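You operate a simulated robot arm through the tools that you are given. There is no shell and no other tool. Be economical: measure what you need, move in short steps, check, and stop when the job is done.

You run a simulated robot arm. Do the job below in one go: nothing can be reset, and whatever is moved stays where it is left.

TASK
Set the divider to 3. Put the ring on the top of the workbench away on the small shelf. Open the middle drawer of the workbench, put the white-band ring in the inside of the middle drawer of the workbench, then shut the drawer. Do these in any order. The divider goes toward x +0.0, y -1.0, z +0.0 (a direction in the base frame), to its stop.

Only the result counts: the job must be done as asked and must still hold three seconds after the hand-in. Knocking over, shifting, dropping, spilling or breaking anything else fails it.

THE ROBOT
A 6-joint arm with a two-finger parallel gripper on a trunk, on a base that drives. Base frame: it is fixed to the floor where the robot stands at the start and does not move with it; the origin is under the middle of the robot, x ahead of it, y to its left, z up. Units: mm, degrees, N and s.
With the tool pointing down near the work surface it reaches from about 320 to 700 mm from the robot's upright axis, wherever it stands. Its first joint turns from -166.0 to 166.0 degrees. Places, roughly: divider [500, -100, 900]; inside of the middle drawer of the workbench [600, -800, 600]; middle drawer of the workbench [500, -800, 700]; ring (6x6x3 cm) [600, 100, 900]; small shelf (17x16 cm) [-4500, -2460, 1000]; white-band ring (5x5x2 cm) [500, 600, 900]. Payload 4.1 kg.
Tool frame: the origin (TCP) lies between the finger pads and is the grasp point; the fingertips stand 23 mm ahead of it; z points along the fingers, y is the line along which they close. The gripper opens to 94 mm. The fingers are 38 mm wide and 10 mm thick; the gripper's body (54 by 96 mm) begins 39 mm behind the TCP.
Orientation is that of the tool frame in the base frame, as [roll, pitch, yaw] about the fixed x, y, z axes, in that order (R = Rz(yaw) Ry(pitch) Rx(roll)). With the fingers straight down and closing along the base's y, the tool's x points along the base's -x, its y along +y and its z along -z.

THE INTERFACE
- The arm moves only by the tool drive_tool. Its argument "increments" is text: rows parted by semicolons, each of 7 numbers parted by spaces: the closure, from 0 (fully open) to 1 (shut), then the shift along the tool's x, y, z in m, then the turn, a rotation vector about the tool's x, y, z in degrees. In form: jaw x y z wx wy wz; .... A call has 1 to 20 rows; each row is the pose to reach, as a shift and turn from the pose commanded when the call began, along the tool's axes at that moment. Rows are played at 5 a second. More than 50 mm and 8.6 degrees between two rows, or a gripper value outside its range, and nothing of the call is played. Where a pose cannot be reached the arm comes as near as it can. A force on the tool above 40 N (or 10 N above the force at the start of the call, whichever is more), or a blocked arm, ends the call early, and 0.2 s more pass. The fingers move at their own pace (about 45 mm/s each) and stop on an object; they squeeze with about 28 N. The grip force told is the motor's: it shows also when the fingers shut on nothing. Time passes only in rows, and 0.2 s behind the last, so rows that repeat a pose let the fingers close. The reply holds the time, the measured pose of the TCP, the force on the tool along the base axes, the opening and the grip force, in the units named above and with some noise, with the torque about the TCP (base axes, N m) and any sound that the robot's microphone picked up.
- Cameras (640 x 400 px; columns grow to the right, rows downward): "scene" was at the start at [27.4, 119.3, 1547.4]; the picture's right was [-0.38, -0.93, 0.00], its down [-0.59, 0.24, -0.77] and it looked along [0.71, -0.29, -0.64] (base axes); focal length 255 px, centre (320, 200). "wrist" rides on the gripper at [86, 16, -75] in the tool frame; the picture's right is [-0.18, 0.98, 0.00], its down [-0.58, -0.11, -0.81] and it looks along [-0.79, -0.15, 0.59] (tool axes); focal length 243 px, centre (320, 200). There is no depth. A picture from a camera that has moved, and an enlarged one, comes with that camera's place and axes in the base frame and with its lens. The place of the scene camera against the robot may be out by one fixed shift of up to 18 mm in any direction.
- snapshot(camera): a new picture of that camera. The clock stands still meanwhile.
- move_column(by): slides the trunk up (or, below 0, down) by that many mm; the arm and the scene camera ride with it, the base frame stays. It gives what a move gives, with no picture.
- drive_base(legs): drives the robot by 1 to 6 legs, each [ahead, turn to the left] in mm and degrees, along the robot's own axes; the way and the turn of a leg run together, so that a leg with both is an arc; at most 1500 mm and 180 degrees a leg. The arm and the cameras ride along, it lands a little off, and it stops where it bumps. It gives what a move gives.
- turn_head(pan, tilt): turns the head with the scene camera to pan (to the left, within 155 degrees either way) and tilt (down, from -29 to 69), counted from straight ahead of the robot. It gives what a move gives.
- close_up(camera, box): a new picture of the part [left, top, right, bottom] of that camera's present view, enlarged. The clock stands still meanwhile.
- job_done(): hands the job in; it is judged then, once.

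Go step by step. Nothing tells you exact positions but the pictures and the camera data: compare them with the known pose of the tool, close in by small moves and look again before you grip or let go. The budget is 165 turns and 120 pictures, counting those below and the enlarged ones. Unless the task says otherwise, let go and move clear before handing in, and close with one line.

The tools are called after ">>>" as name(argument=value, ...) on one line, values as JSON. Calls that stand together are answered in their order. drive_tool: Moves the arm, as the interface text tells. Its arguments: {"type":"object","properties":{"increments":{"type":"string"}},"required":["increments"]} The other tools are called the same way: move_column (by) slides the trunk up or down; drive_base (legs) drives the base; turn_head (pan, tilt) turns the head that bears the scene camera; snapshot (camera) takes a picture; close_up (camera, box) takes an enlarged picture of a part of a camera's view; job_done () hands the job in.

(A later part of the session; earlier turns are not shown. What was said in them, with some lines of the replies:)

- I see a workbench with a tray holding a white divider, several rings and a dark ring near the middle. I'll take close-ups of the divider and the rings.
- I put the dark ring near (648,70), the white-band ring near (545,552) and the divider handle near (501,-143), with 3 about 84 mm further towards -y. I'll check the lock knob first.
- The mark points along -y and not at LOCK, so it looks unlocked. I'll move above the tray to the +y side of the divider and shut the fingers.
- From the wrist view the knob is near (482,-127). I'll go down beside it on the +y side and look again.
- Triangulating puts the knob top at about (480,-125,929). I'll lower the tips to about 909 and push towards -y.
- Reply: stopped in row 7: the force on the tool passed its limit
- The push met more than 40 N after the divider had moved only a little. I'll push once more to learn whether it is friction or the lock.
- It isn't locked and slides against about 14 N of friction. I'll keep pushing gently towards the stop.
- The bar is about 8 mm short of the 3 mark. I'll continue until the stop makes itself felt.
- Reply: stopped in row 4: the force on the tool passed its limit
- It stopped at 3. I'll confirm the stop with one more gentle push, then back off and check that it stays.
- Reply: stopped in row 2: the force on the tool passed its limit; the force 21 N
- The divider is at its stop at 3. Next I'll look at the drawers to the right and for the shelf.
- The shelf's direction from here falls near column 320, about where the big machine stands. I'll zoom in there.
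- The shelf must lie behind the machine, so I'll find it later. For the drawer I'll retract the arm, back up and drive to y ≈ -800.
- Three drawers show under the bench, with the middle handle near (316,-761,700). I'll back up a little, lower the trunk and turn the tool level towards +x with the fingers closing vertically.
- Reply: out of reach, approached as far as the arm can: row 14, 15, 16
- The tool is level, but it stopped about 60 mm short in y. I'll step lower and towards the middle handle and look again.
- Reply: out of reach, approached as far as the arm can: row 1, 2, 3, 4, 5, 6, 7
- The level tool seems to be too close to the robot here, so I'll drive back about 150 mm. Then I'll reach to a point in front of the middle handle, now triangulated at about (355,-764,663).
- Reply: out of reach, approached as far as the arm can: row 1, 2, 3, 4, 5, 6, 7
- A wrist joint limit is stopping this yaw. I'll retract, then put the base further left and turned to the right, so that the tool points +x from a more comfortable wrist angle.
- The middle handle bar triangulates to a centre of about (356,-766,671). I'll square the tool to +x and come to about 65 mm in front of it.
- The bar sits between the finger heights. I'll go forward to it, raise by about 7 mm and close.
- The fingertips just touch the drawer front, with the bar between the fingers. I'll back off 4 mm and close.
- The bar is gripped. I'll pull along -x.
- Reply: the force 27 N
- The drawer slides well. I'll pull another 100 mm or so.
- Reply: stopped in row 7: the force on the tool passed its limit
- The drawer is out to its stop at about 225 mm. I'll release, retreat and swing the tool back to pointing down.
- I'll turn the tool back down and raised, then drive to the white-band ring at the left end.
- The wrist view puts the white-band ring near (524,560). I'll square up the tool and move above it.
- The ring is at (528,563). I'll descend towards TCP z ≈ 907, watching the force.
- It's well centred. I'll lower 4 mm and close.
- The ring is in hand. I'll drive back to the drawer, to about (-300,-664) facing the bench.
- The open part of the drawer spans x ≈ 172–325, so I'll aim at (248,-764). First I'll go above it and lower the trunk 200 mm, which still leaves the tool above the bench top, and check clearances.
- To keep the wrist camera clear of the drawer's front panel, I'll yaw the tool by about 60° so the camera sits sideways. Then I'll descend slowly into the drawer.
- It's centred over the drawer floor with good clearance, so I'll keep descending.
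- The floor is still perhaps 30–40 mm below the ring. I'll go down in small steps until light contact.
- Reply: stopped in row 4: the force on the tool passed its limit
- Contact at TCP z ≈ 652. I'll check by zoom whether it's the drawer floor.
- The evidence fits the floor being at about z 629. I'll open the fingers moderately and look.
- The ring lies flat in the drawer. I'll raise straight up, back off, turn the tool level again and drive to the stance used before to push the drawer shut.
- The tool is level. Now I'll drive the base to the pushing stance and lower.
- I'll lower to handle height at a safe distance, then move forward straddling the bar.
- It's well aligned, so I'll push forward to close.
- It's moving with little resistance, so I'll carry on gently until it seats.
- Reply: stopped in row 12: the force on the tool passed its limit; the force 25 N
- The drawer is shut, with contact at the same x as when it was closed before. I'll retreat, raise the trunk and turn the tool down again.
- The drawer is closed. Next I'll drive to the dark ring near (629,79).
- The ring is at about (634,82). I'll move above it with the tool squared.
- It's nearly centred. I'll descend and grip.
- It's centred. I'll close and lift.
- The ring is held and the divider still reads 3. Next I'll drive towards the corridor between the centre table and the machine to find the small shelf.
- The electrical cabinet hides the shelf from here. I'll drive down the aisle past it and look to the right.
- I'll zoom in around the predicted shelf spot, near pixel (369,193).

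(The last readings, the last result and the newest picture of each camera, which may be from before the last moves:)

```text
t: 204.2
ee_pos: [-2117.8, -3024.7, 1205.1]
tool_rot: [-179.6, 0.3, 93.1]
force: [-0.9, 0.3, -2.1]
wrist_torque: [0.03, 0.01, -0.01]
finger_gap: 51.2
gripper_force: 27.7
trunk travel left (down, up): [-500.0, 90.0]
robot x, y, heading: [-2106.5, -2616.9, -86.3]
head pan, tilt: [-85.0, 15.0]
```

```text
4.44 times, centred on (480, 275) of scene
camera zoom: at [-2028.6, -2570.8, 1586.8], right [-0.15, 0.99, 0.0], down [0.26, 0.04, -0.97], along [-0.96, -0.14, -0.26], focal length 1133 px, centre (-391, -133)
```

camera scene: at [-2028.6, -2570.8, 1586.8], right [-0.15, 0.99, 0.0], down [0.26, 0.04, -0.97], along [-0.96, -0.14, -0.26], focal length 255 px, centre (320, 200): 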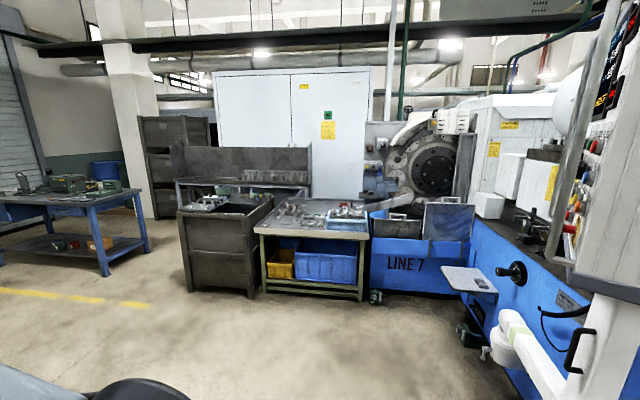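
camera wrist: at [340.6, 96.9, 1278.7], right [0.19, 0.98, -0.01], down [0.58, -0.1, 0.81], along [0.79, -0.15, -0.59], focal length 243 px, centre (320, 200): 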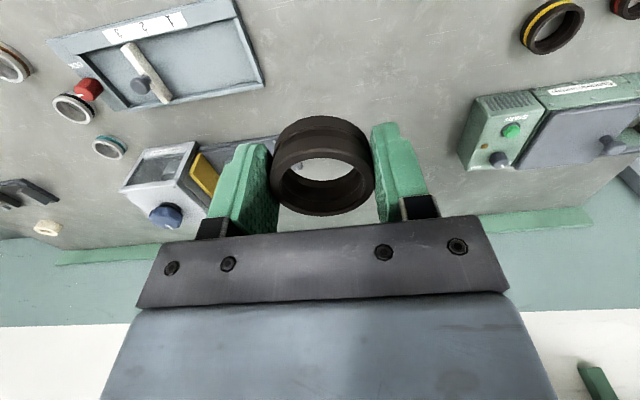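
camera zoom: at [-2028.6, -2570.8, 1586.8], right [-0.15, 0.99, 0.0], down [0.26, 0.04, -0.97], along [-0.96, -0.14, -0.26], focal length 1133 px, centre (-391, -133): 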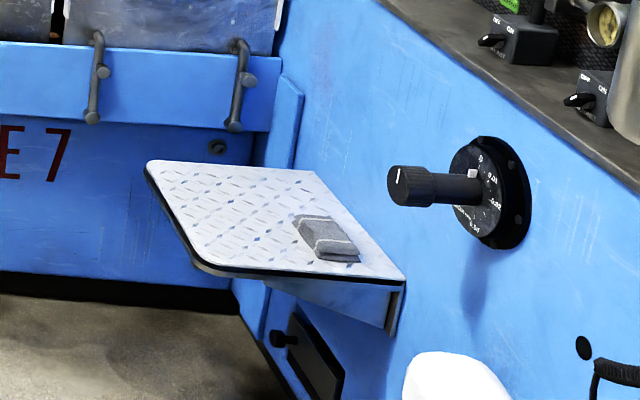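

The small dark shelf at about (-4500,-2460) already holds two dark rings, so I must place this one beside them. I'll drive closer for a proper look.

>>> drive_base(legs=[[0, -93.7], [1340, 0]])

>>> turn_head(pan=-10, tilt=25)

>>> snapshot(camera="scene")

>>> snapshot(camera="wrist")

```text
t: 214.9
ee_pos: [-3866.8, -2534.9, 1203.1]
tool_rot: [-179.5, 0.2, -2.2]
force: [0.6, -0.7, -1.3]
wrist_torque: [0.0, 0.0, 0.03]
finger_gap: 51.2
gripper_force: 28.8
trunk travel left (down, up): [-500.0, 90.0]
robot x, y, heading: [-3456.6, -2586.5, 177.9]
head pan, tilt: [-85.0, 15.0]
```

```text
t: 216.4
ee_pos: [-3866.8, -2536.4, 1203.9]
tool_rot: [-179.6, 0.2, -2.3]
force: [-0.5, -0.2, -1.2]
wrist_torque: [0.01, 0.0, -0.02]
finger_gap: 51.3
gripper_force: 27.5
trunk travel left (down, up): [-500.0, 90.0]
robot x, y, heading: [-3457.2, -2589.6, 177.9]
head pan, tilt: [-10.0, 25.0]
```

```text
52 pictures are left
camera scene: at [-3484.0, -2750.0, 1570.6], right [0.21, 0.98, 0.0], down [0.41, -0.09, -0.91], along [-0.89, 0.19, -0.42], focal length 255 px, centre (320, 200)
```

scene: 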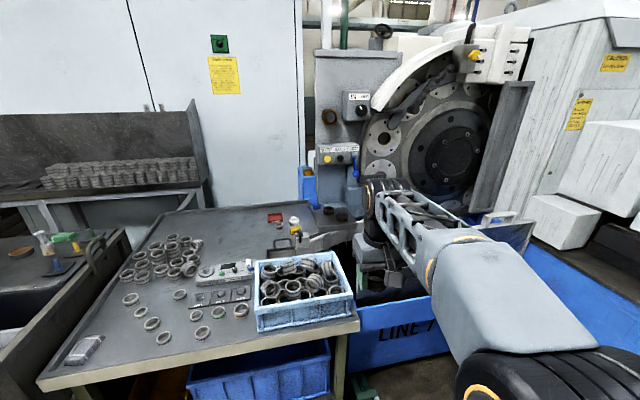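

```text
51 pictures are left
camera wrist: at [-3780.4, -2557.6, 1278.5], right [-0.22, -0.97, -0.01], down [-0.57, 0.13, 0.81], along [-0.79, 0.19, -0.59], focal length 243 px, centre (320, 200)
```

wrist: 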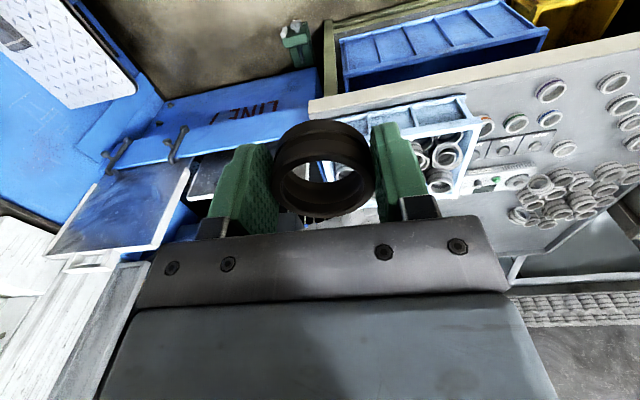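

I'll zoom in on the shelf area.

>>> close_up(camera="scene", box=[260, 130, 420, 260])

```text
3.08 times, centred on (340, 195) of scene
camera zoom: at [-3484.0, -2750.0, 1570.6], right [0.21, 0.98, 0.0], down [0.41, -0.09, -0.91], along [-0.89, 0.19, -0.42], focal length 784 px, centre (258, 215)
```

zoom: 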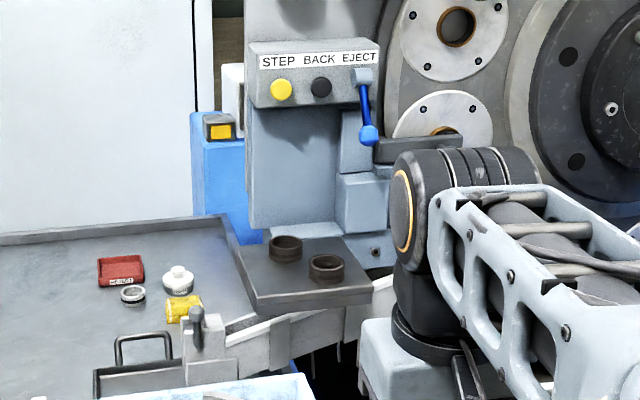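

The shelf holds two rings towards its back and right, and the front-left corner near (-4435,-2523) is free. I'll drive 370 mm closer and turn the tool 88° so the camera is on the open -y side and the fingers close along x.

>>> drive_base(legs=[[370, 0]])

>>> drive_tool(increments="1 0 0 0 0 0 8;1 0 0 0 0 0 16;1 0 0 0 0 0 24;1 0 0 0 0 0 32;1 0 0 0 0 0 40;1 0 0 0 0 0 48;1 0 0 0 0 0 56;1 0 0 0 0 0 64;1 0 0 0 0 0 72;1 0 0 0 0 0 80;1 0 0 0 0 0 88;1 0 0 0 0 0 88")

>>> snapshot(camera="wrist")

>>> snapshot(camera="scene")

```text
t: 218.8
ee_pos: [-4236.1, -2521.9, 1202.8]
tool_rot: [-179.6, 0.2, -2.4]
force: [-0.1, -0.3, -1.1]
wrist_torque: [0.02, 0.01, 0.0]
finger_gap: 51.3
gripper_force: 28.0
trunk travel left (down, up): [-500.0, 90.0]
robot x, y, heading: [-3826.1, -2573.6, 178.1]
head pan, tilt: [-10.0, 25.0]
```

```text
t: 221.3
ee_pos: [-4236.8, -2521.5, 1203.5]
tool_rot: [179.7, 0.4, -90.7]
force: [-0.3, 0.1, 0.1]
wrist_torque: [0.0, -0.04, -0.02]
finger_gap: 51.2
gripper_force: 28.3
trunk travel left (down, up): [-500.0, 90.0]
robot x, y, heading: [-3825.2, -2573.1, 178.0]
head pan, tilt: [-10.0, 25.0]
```

```text
49 pictures are left
camera wrist: at [-4253.0, -2609.7, 1277.6], right [-0.98, 0.2, 0.01], down [0.12, 0.57, 0.81], along [0.16, 0.8, -0.59], focal length 243 px, centre (320, 200)
```

wrist: 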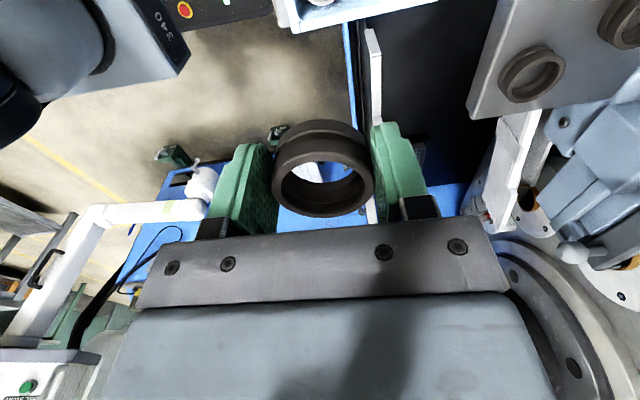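

```text
48 pictures are left
camera scene: at [-3854.0, -2736.8, 1570.6], right [0.21, 0.98, 0.0], down [0.41, -0.09, -0.91], along [-0.89, 0.19, -0.42], focal length 255 px, centre (320, 200)
```

scene: 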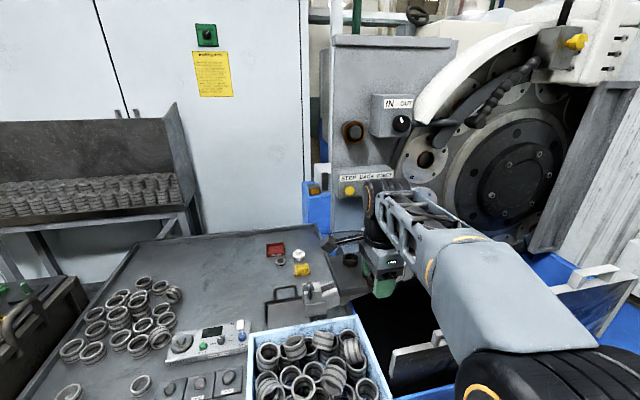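

The wrist camera sees the shelf's front-right corner and both rings. I'll move forward over the shelf at a safe height for a better look.

>>> drive_tool(increments="1 0 0.04 0.01 0 0 0;1 0 0.08 0.02 0 0 0;1 0 0.12 0.03 0 0 0;1 0 0.15 0.04 0 0 0;1 0 0.17 0.05 0 0 0;1 0 0.17 0.05 0 0 0")

>>> snapshot(camera="wrist")

>>> snapshot(camera="scene")

```text
t: 222.8
ee_pos: [-4408.6, -2517.9, 1152.5]
tool_rot: [179.7, 0.4, -90.5]
force: [0.3, -0.4, -1.5]
wrist_torque: [-0.01, 0.0, 0.01]
finger_gap: 51.1
gripper_force: 27.9
trunk travel left (down, up): [-500.0, 90.0]
robot x, y, heading: [-3828.2, -2574.8, 178.1]
head pan, tilt: [-10.0, 25.0]
```

```text
47 pictures are left
camera wrist: at [-4425.1, -2607.2, 1227.9], right [-0.98, 0.19, 0.01], down [0.12, 0.57, 0.81], along [0.15, 0.8, -0.59], focal length 243 px, centre (320, 200)
```

wrist: 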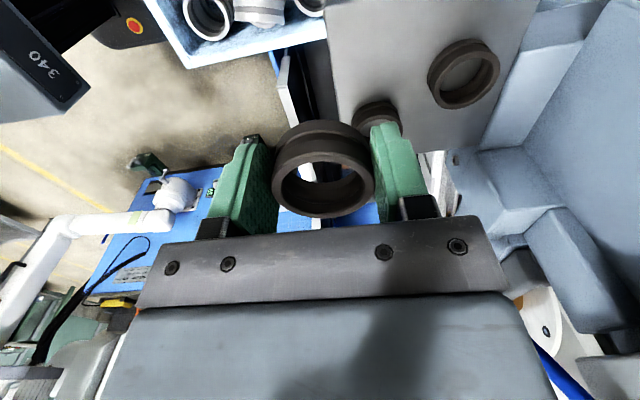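

```text
46 pictures are left
camera scene: at [-3854.2, -2736.8, 1570.6], right [0.21, 0.98, 0.0], down [0.41, -0.09, -0.91], along [-0.89, 0.19, -0.42], focal length 255 px, centre (320, 200)
```

scene: 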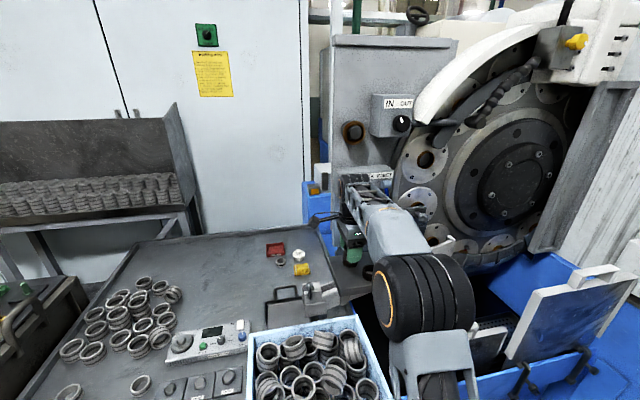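

Triangulation puts the shelf top at z ≈ 980, its front edge at x ≈ -4418, and the two rings at (-4540,-2461) and (-4460,-2422). I'll place at about (-4458,-2505), so I move over that and down partway.

>>> drive_tool(increments="1 -0.006 0.025 0 0 0 0;1 -0.013 0.05 0 0 0 0;1 -0.013 0.05 0.04 0 0 0;1 -0.013 0.05 0.08 0 0 0;1 -0.013 0.05 0.1 0 0 0;1 -0.013 0.05 0.1 0 0 0")

>>> snapshot(camera="wrist")

>>> close_up(camera="scene", box=[280, 160, 440, 300])

```text
t: 224.2
ee_pos: [-4455.8, -2505.1, 1054.3]
tool_rot: [179.8, 0.4, -90.5]
force: [-0.2, -0.3, -0.8]
wrist_torque: [0.0, 0.01, 0.0]
finger_gap: 51.4
gripper_force: 28.0
trunk travel left (down, up): [-500.0, 90.0]
robot x, y, heading: [-3824.8, -2572.5, 178.0]
head pan, tilt: [-10.0, 25.0]
```

```text
45 pictures are left
camera wrist: at [-4473.3, -2592.9, 1128.7], right [-0.98, 0.19, 0.01], down [0.12, 0.57, 0.81], along [0.15, 0.8, -0.59], focal length 243 px, centre (320, 200)
```

wrist: 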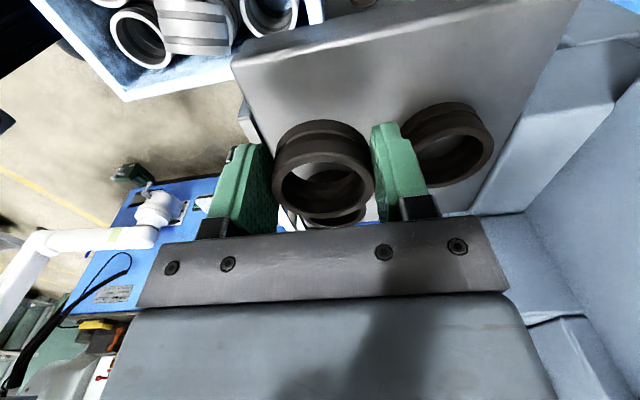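

```text
2.86 times, centred on (360, 230) of scene
camera zoom: at [-3854.0, -2736.8, 1570.6], right [0.21, 0.98, 0.0], down [0.41, -0.09, -0.91], along [-0.89, 0.19, -0.42], focal length 728 px, centre (206, 114)
```

zoom: 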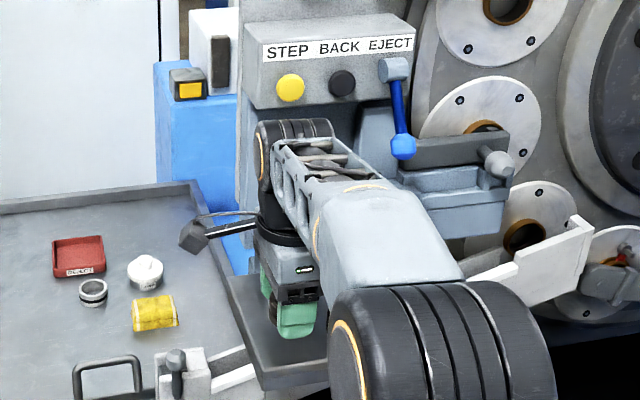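

The shelf's left edge is at y ≈ -2540 and its front edge at x ≈ -4415, so this spot gives at least 35 mm margins. I'll descend, slowing near the surface.

>>> drive_tool(increments="1 0 0 0.02 0 0 0;1 0 0 0.035 0 0 0;1 0 0 0.042 0 0 0;1 0 0 0.046 0 0 0;1 0 0 0.046 0 0 0")

>>> snapshot(camera="wrist")

```text
t: 225.0
ee_pos: [-4456.7, -2505.7, 1023.4]
tool_rot: [178.8, 0.5, -90.5]
force: [7.8, 0.4, 13.7]
wrist_torque: [-0.25, -0.66, 0.14]
finger_gap: 51.1
gripper_force: 28.6
trunk travel left (down, up): [-500.0, 90.0]
robot x, y, heading: [-3825.0, -2571.8, 177.9]
head pan, tilt: [-10.0, 25.0]
stopped in row 4: the force on the tool passed its limit (the readings are from after the stop); the commanded pose is now the measured one
```

```text
43 pictures are left
camera wrist: at [-4471.7, -2593.5, 1098.4], right [-0.98, 0.19, 0.02], down [0.13, 0.57, 0.81], along [0.14, 0.8, -0.59], focal length 243 px, centre (320, 200)
```

wrist: 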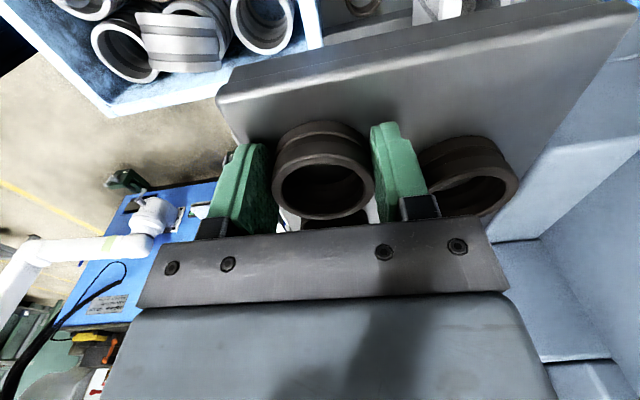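

Contact came at TCP z ≈ 1023, so the shelf top is about z 1000 and the rings are nearer than I thought. I'll zoom in to check what's touching.

>>> close_up(camera="wrist", box=[200, 90, 540, 250])

>>> close_up(camera="scene", box=[310, 200, 400, 280])

```text
1.88 times, centred on (370, 170) of wrist
camera zoom: at [-4471.7, -2593.5, 1098.4], right [-0.98, 0.19, 0.02], down [0.13, 0.57, 0.81], along [0.14, 0.8, -0.59], focal length 457 px, centre (226, 256)
```

zoom: 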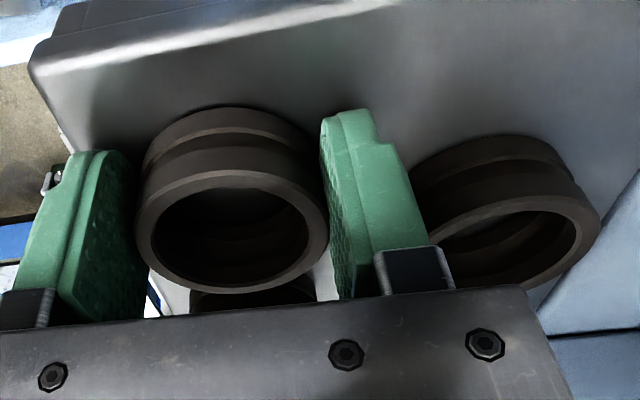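

```text
5.00 times, centred on (355, 240) of scene
camera zoom: at [-3850.9, -2737.1, 1570.6], right [0.21, 0.98, 0.0], down [0.41, -0.09, -0.91], along [-0.89, 0.19, -0.42], focal length 1275 px, centre (145, 0)
```

zoom: 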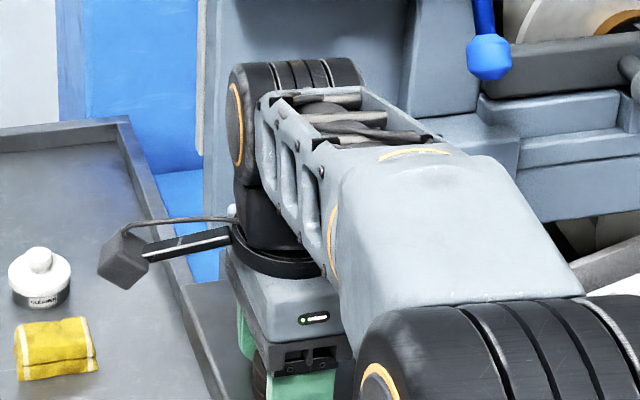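

The held ring is sitting on the shelf, but the rear finger is close to the back ring. I'll lift 6 mm, shift 4 mm towards the front, level the tool and set it down again gently.

>>> drive_tool(increments="1 0 0 -0.006 0.5 0 0;1 0.001 -0.002 -0.006 1 0 0;1 0.002 -0.004 -0.006 1 0 0;1 0.002 -0.004 -0.004 1 0 0;1 0.002 -0.004 -0.002 1 0 0;1 0.002 -0.004 -0.001 1 0 0;1 0.002 -0.004 0 1 0 0")

>>> close_up(camera="wrist", box=[200, 90, 540, 250])

```text
t: 226.6
ee_pos: [-4453.8, -2507.8, 1023.4]
tool_rot: [179.6, 0.4, -90.6]
force: [-0.6, -0.5, 13.6]
wrist_torque: [-0.21, -0.22, -0.06]
finger_gap: 51.0
gripper_force: 27.9
trunk travel left (down, up): [-500.0, 90.0]
robot x, y, heading: [-3827.8, -2571.9, 177.7]
head pan, tilt: [-10.0, 25.0]
```

```text
1.88 times, centred on (370, 170) of wrist
camera zoom: at [-4470.8, -2595.5, 1097.7], right [-0.98, 0.19, 0.01], down [0.12, 0.57, 0.81], along [0.15, 0.8, -0.58], focal length 457 px, centre (226, 256)
```

zoom: 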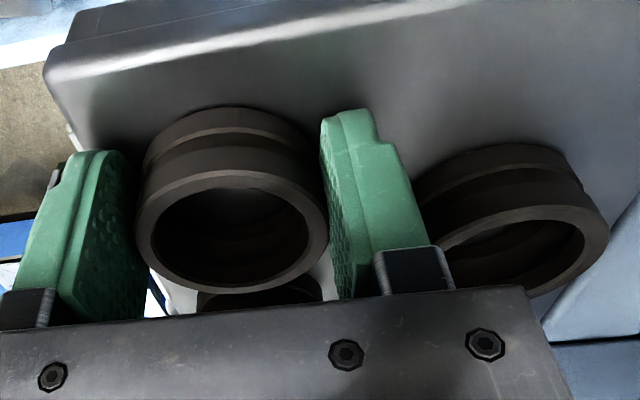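

It rests on the shelf. I'll open just a few mm and lift straight up, then look.

>>> drive_tool(increments="0.45 0 0 -0.0005 0 0 0;0.41 0 0 -0.0005 0 0 0;0.39 0 0 -0.0005 0 0 0;0.39 0 0 -0.0005 0 0 0;0.39 0 0 -0.01 0 0 0;0.39 0 0 -0.025 0 0 0;0.39 0 0 -0.04 0 0 0;0.39 0 0 -0.05 0 0 0;0.39 0 0 -0.05 0 0 0")

>>> snapshot(camera="wrist")

```text
t: 228.6
ee_pos: [-4454.2, -2506.1, 1070.3]
tool_rot: [179.8, 0.5, -90.6]
force: [0.2, 0.5, 0.4]
wrist_torque: [-0.03, -0.02, -0.01]
finger_gap: 57.4
gripper_force: 0.1
trunk travel left (down, up): [-500.0, 90.0]
robot x, y, heading: [-3825.3, -2577.2, 178.0]
head pan, tilt: [-10.0, 25.0]
```

```text
39 pictures are left
camera wrist: at [-4471.4, -2594.7, 1145.3], right [-0.98, 0.19, 0.0], down [0.12, 0.57, 0.81], along [0.16, 0.8, -0.58], focal length 243 px, centre (320, 200)
```

wrist: 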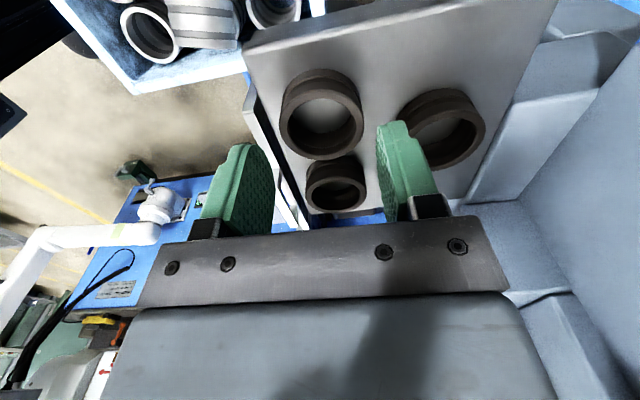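

The ring stands flat on the shelf beside the other two. I'll retreat towards the robot and take a final look at the shelf.

>>> drive_tool(increments="0.39 0 -0.04 0 0 0 0;0.39 0 -0.08 -0.01 0 0 0;0.39 0 -0.12 -0.03 0 0 0;0.39 0 -0.16 -0.06 0 0 0;0.39 0 -0.18 -0.09 0 0 0;0.39 0 -0.18 -0.09 0 0 0")

>>> drive_base(legs=[[-350, 0]])

>>> close_up(camera="scene", box=[260, 130, 420, 260])

```text
t: 230.0
ee_pos: [-4273.1, -2510.2, 1162.2]
tool_rot: [180.0, 0.5, -90.4]
force: [0.2, -0.4, 0.7]
wrist_torque: [-0.01, -0.03, 0.02]
finger_gap: 57.5
gripper_force: 0.0
trunk travel left (down, up): [-500.0, 90.0]
robot x, y, heading: [-3827.6, -2575.2, 177.9]
head pan, tilt: [-10.0, 25.0]
```

```text
t: 232.2
ee_pos: [-3922.9, -2524.7, 1160.8]
tool_rot: [179.9, 0.5, -90.4]
force: [0.6, -0.4, 0.4]
wrist_torque: [0.02, 0.0, 0.01]
finger_gap: 57.2
gripper_force: 0.0
trunk travel left (down, up): [-500.0, 90.0]
robot x, y, heading: [-3476.4, -2584.1, 178.0]
head pan, tilt: [-10.0, 25.0]
```

```text
3.08 times, centred on (340, 195) of scene
camera zoom: at [-3503.4, -2749.8, 1570.6], right [0.21, 0.98, 0.0], down [0.41, -0.09, -0.91], along [-0.89, 0.19, -0.42], focal length 784 px, centre (258, 215)
```

zoom: 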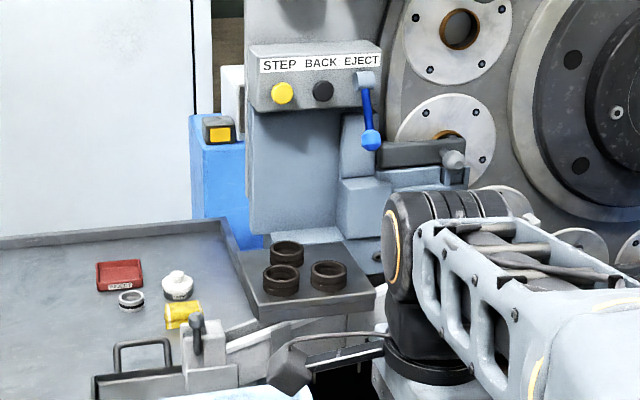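

The ring stands on the small shelf beside the two that were already there, which haven't moved. The divider is at 3, and the drawer is shut with the white-band ring inside. I'm handing in.

>>> job_done()

```text
The job is handed in.
```

The job is handed in: the divider is at its stop at 3, the dark ring is on the small shelf, and the white-band ring is in the closed middle drawer.
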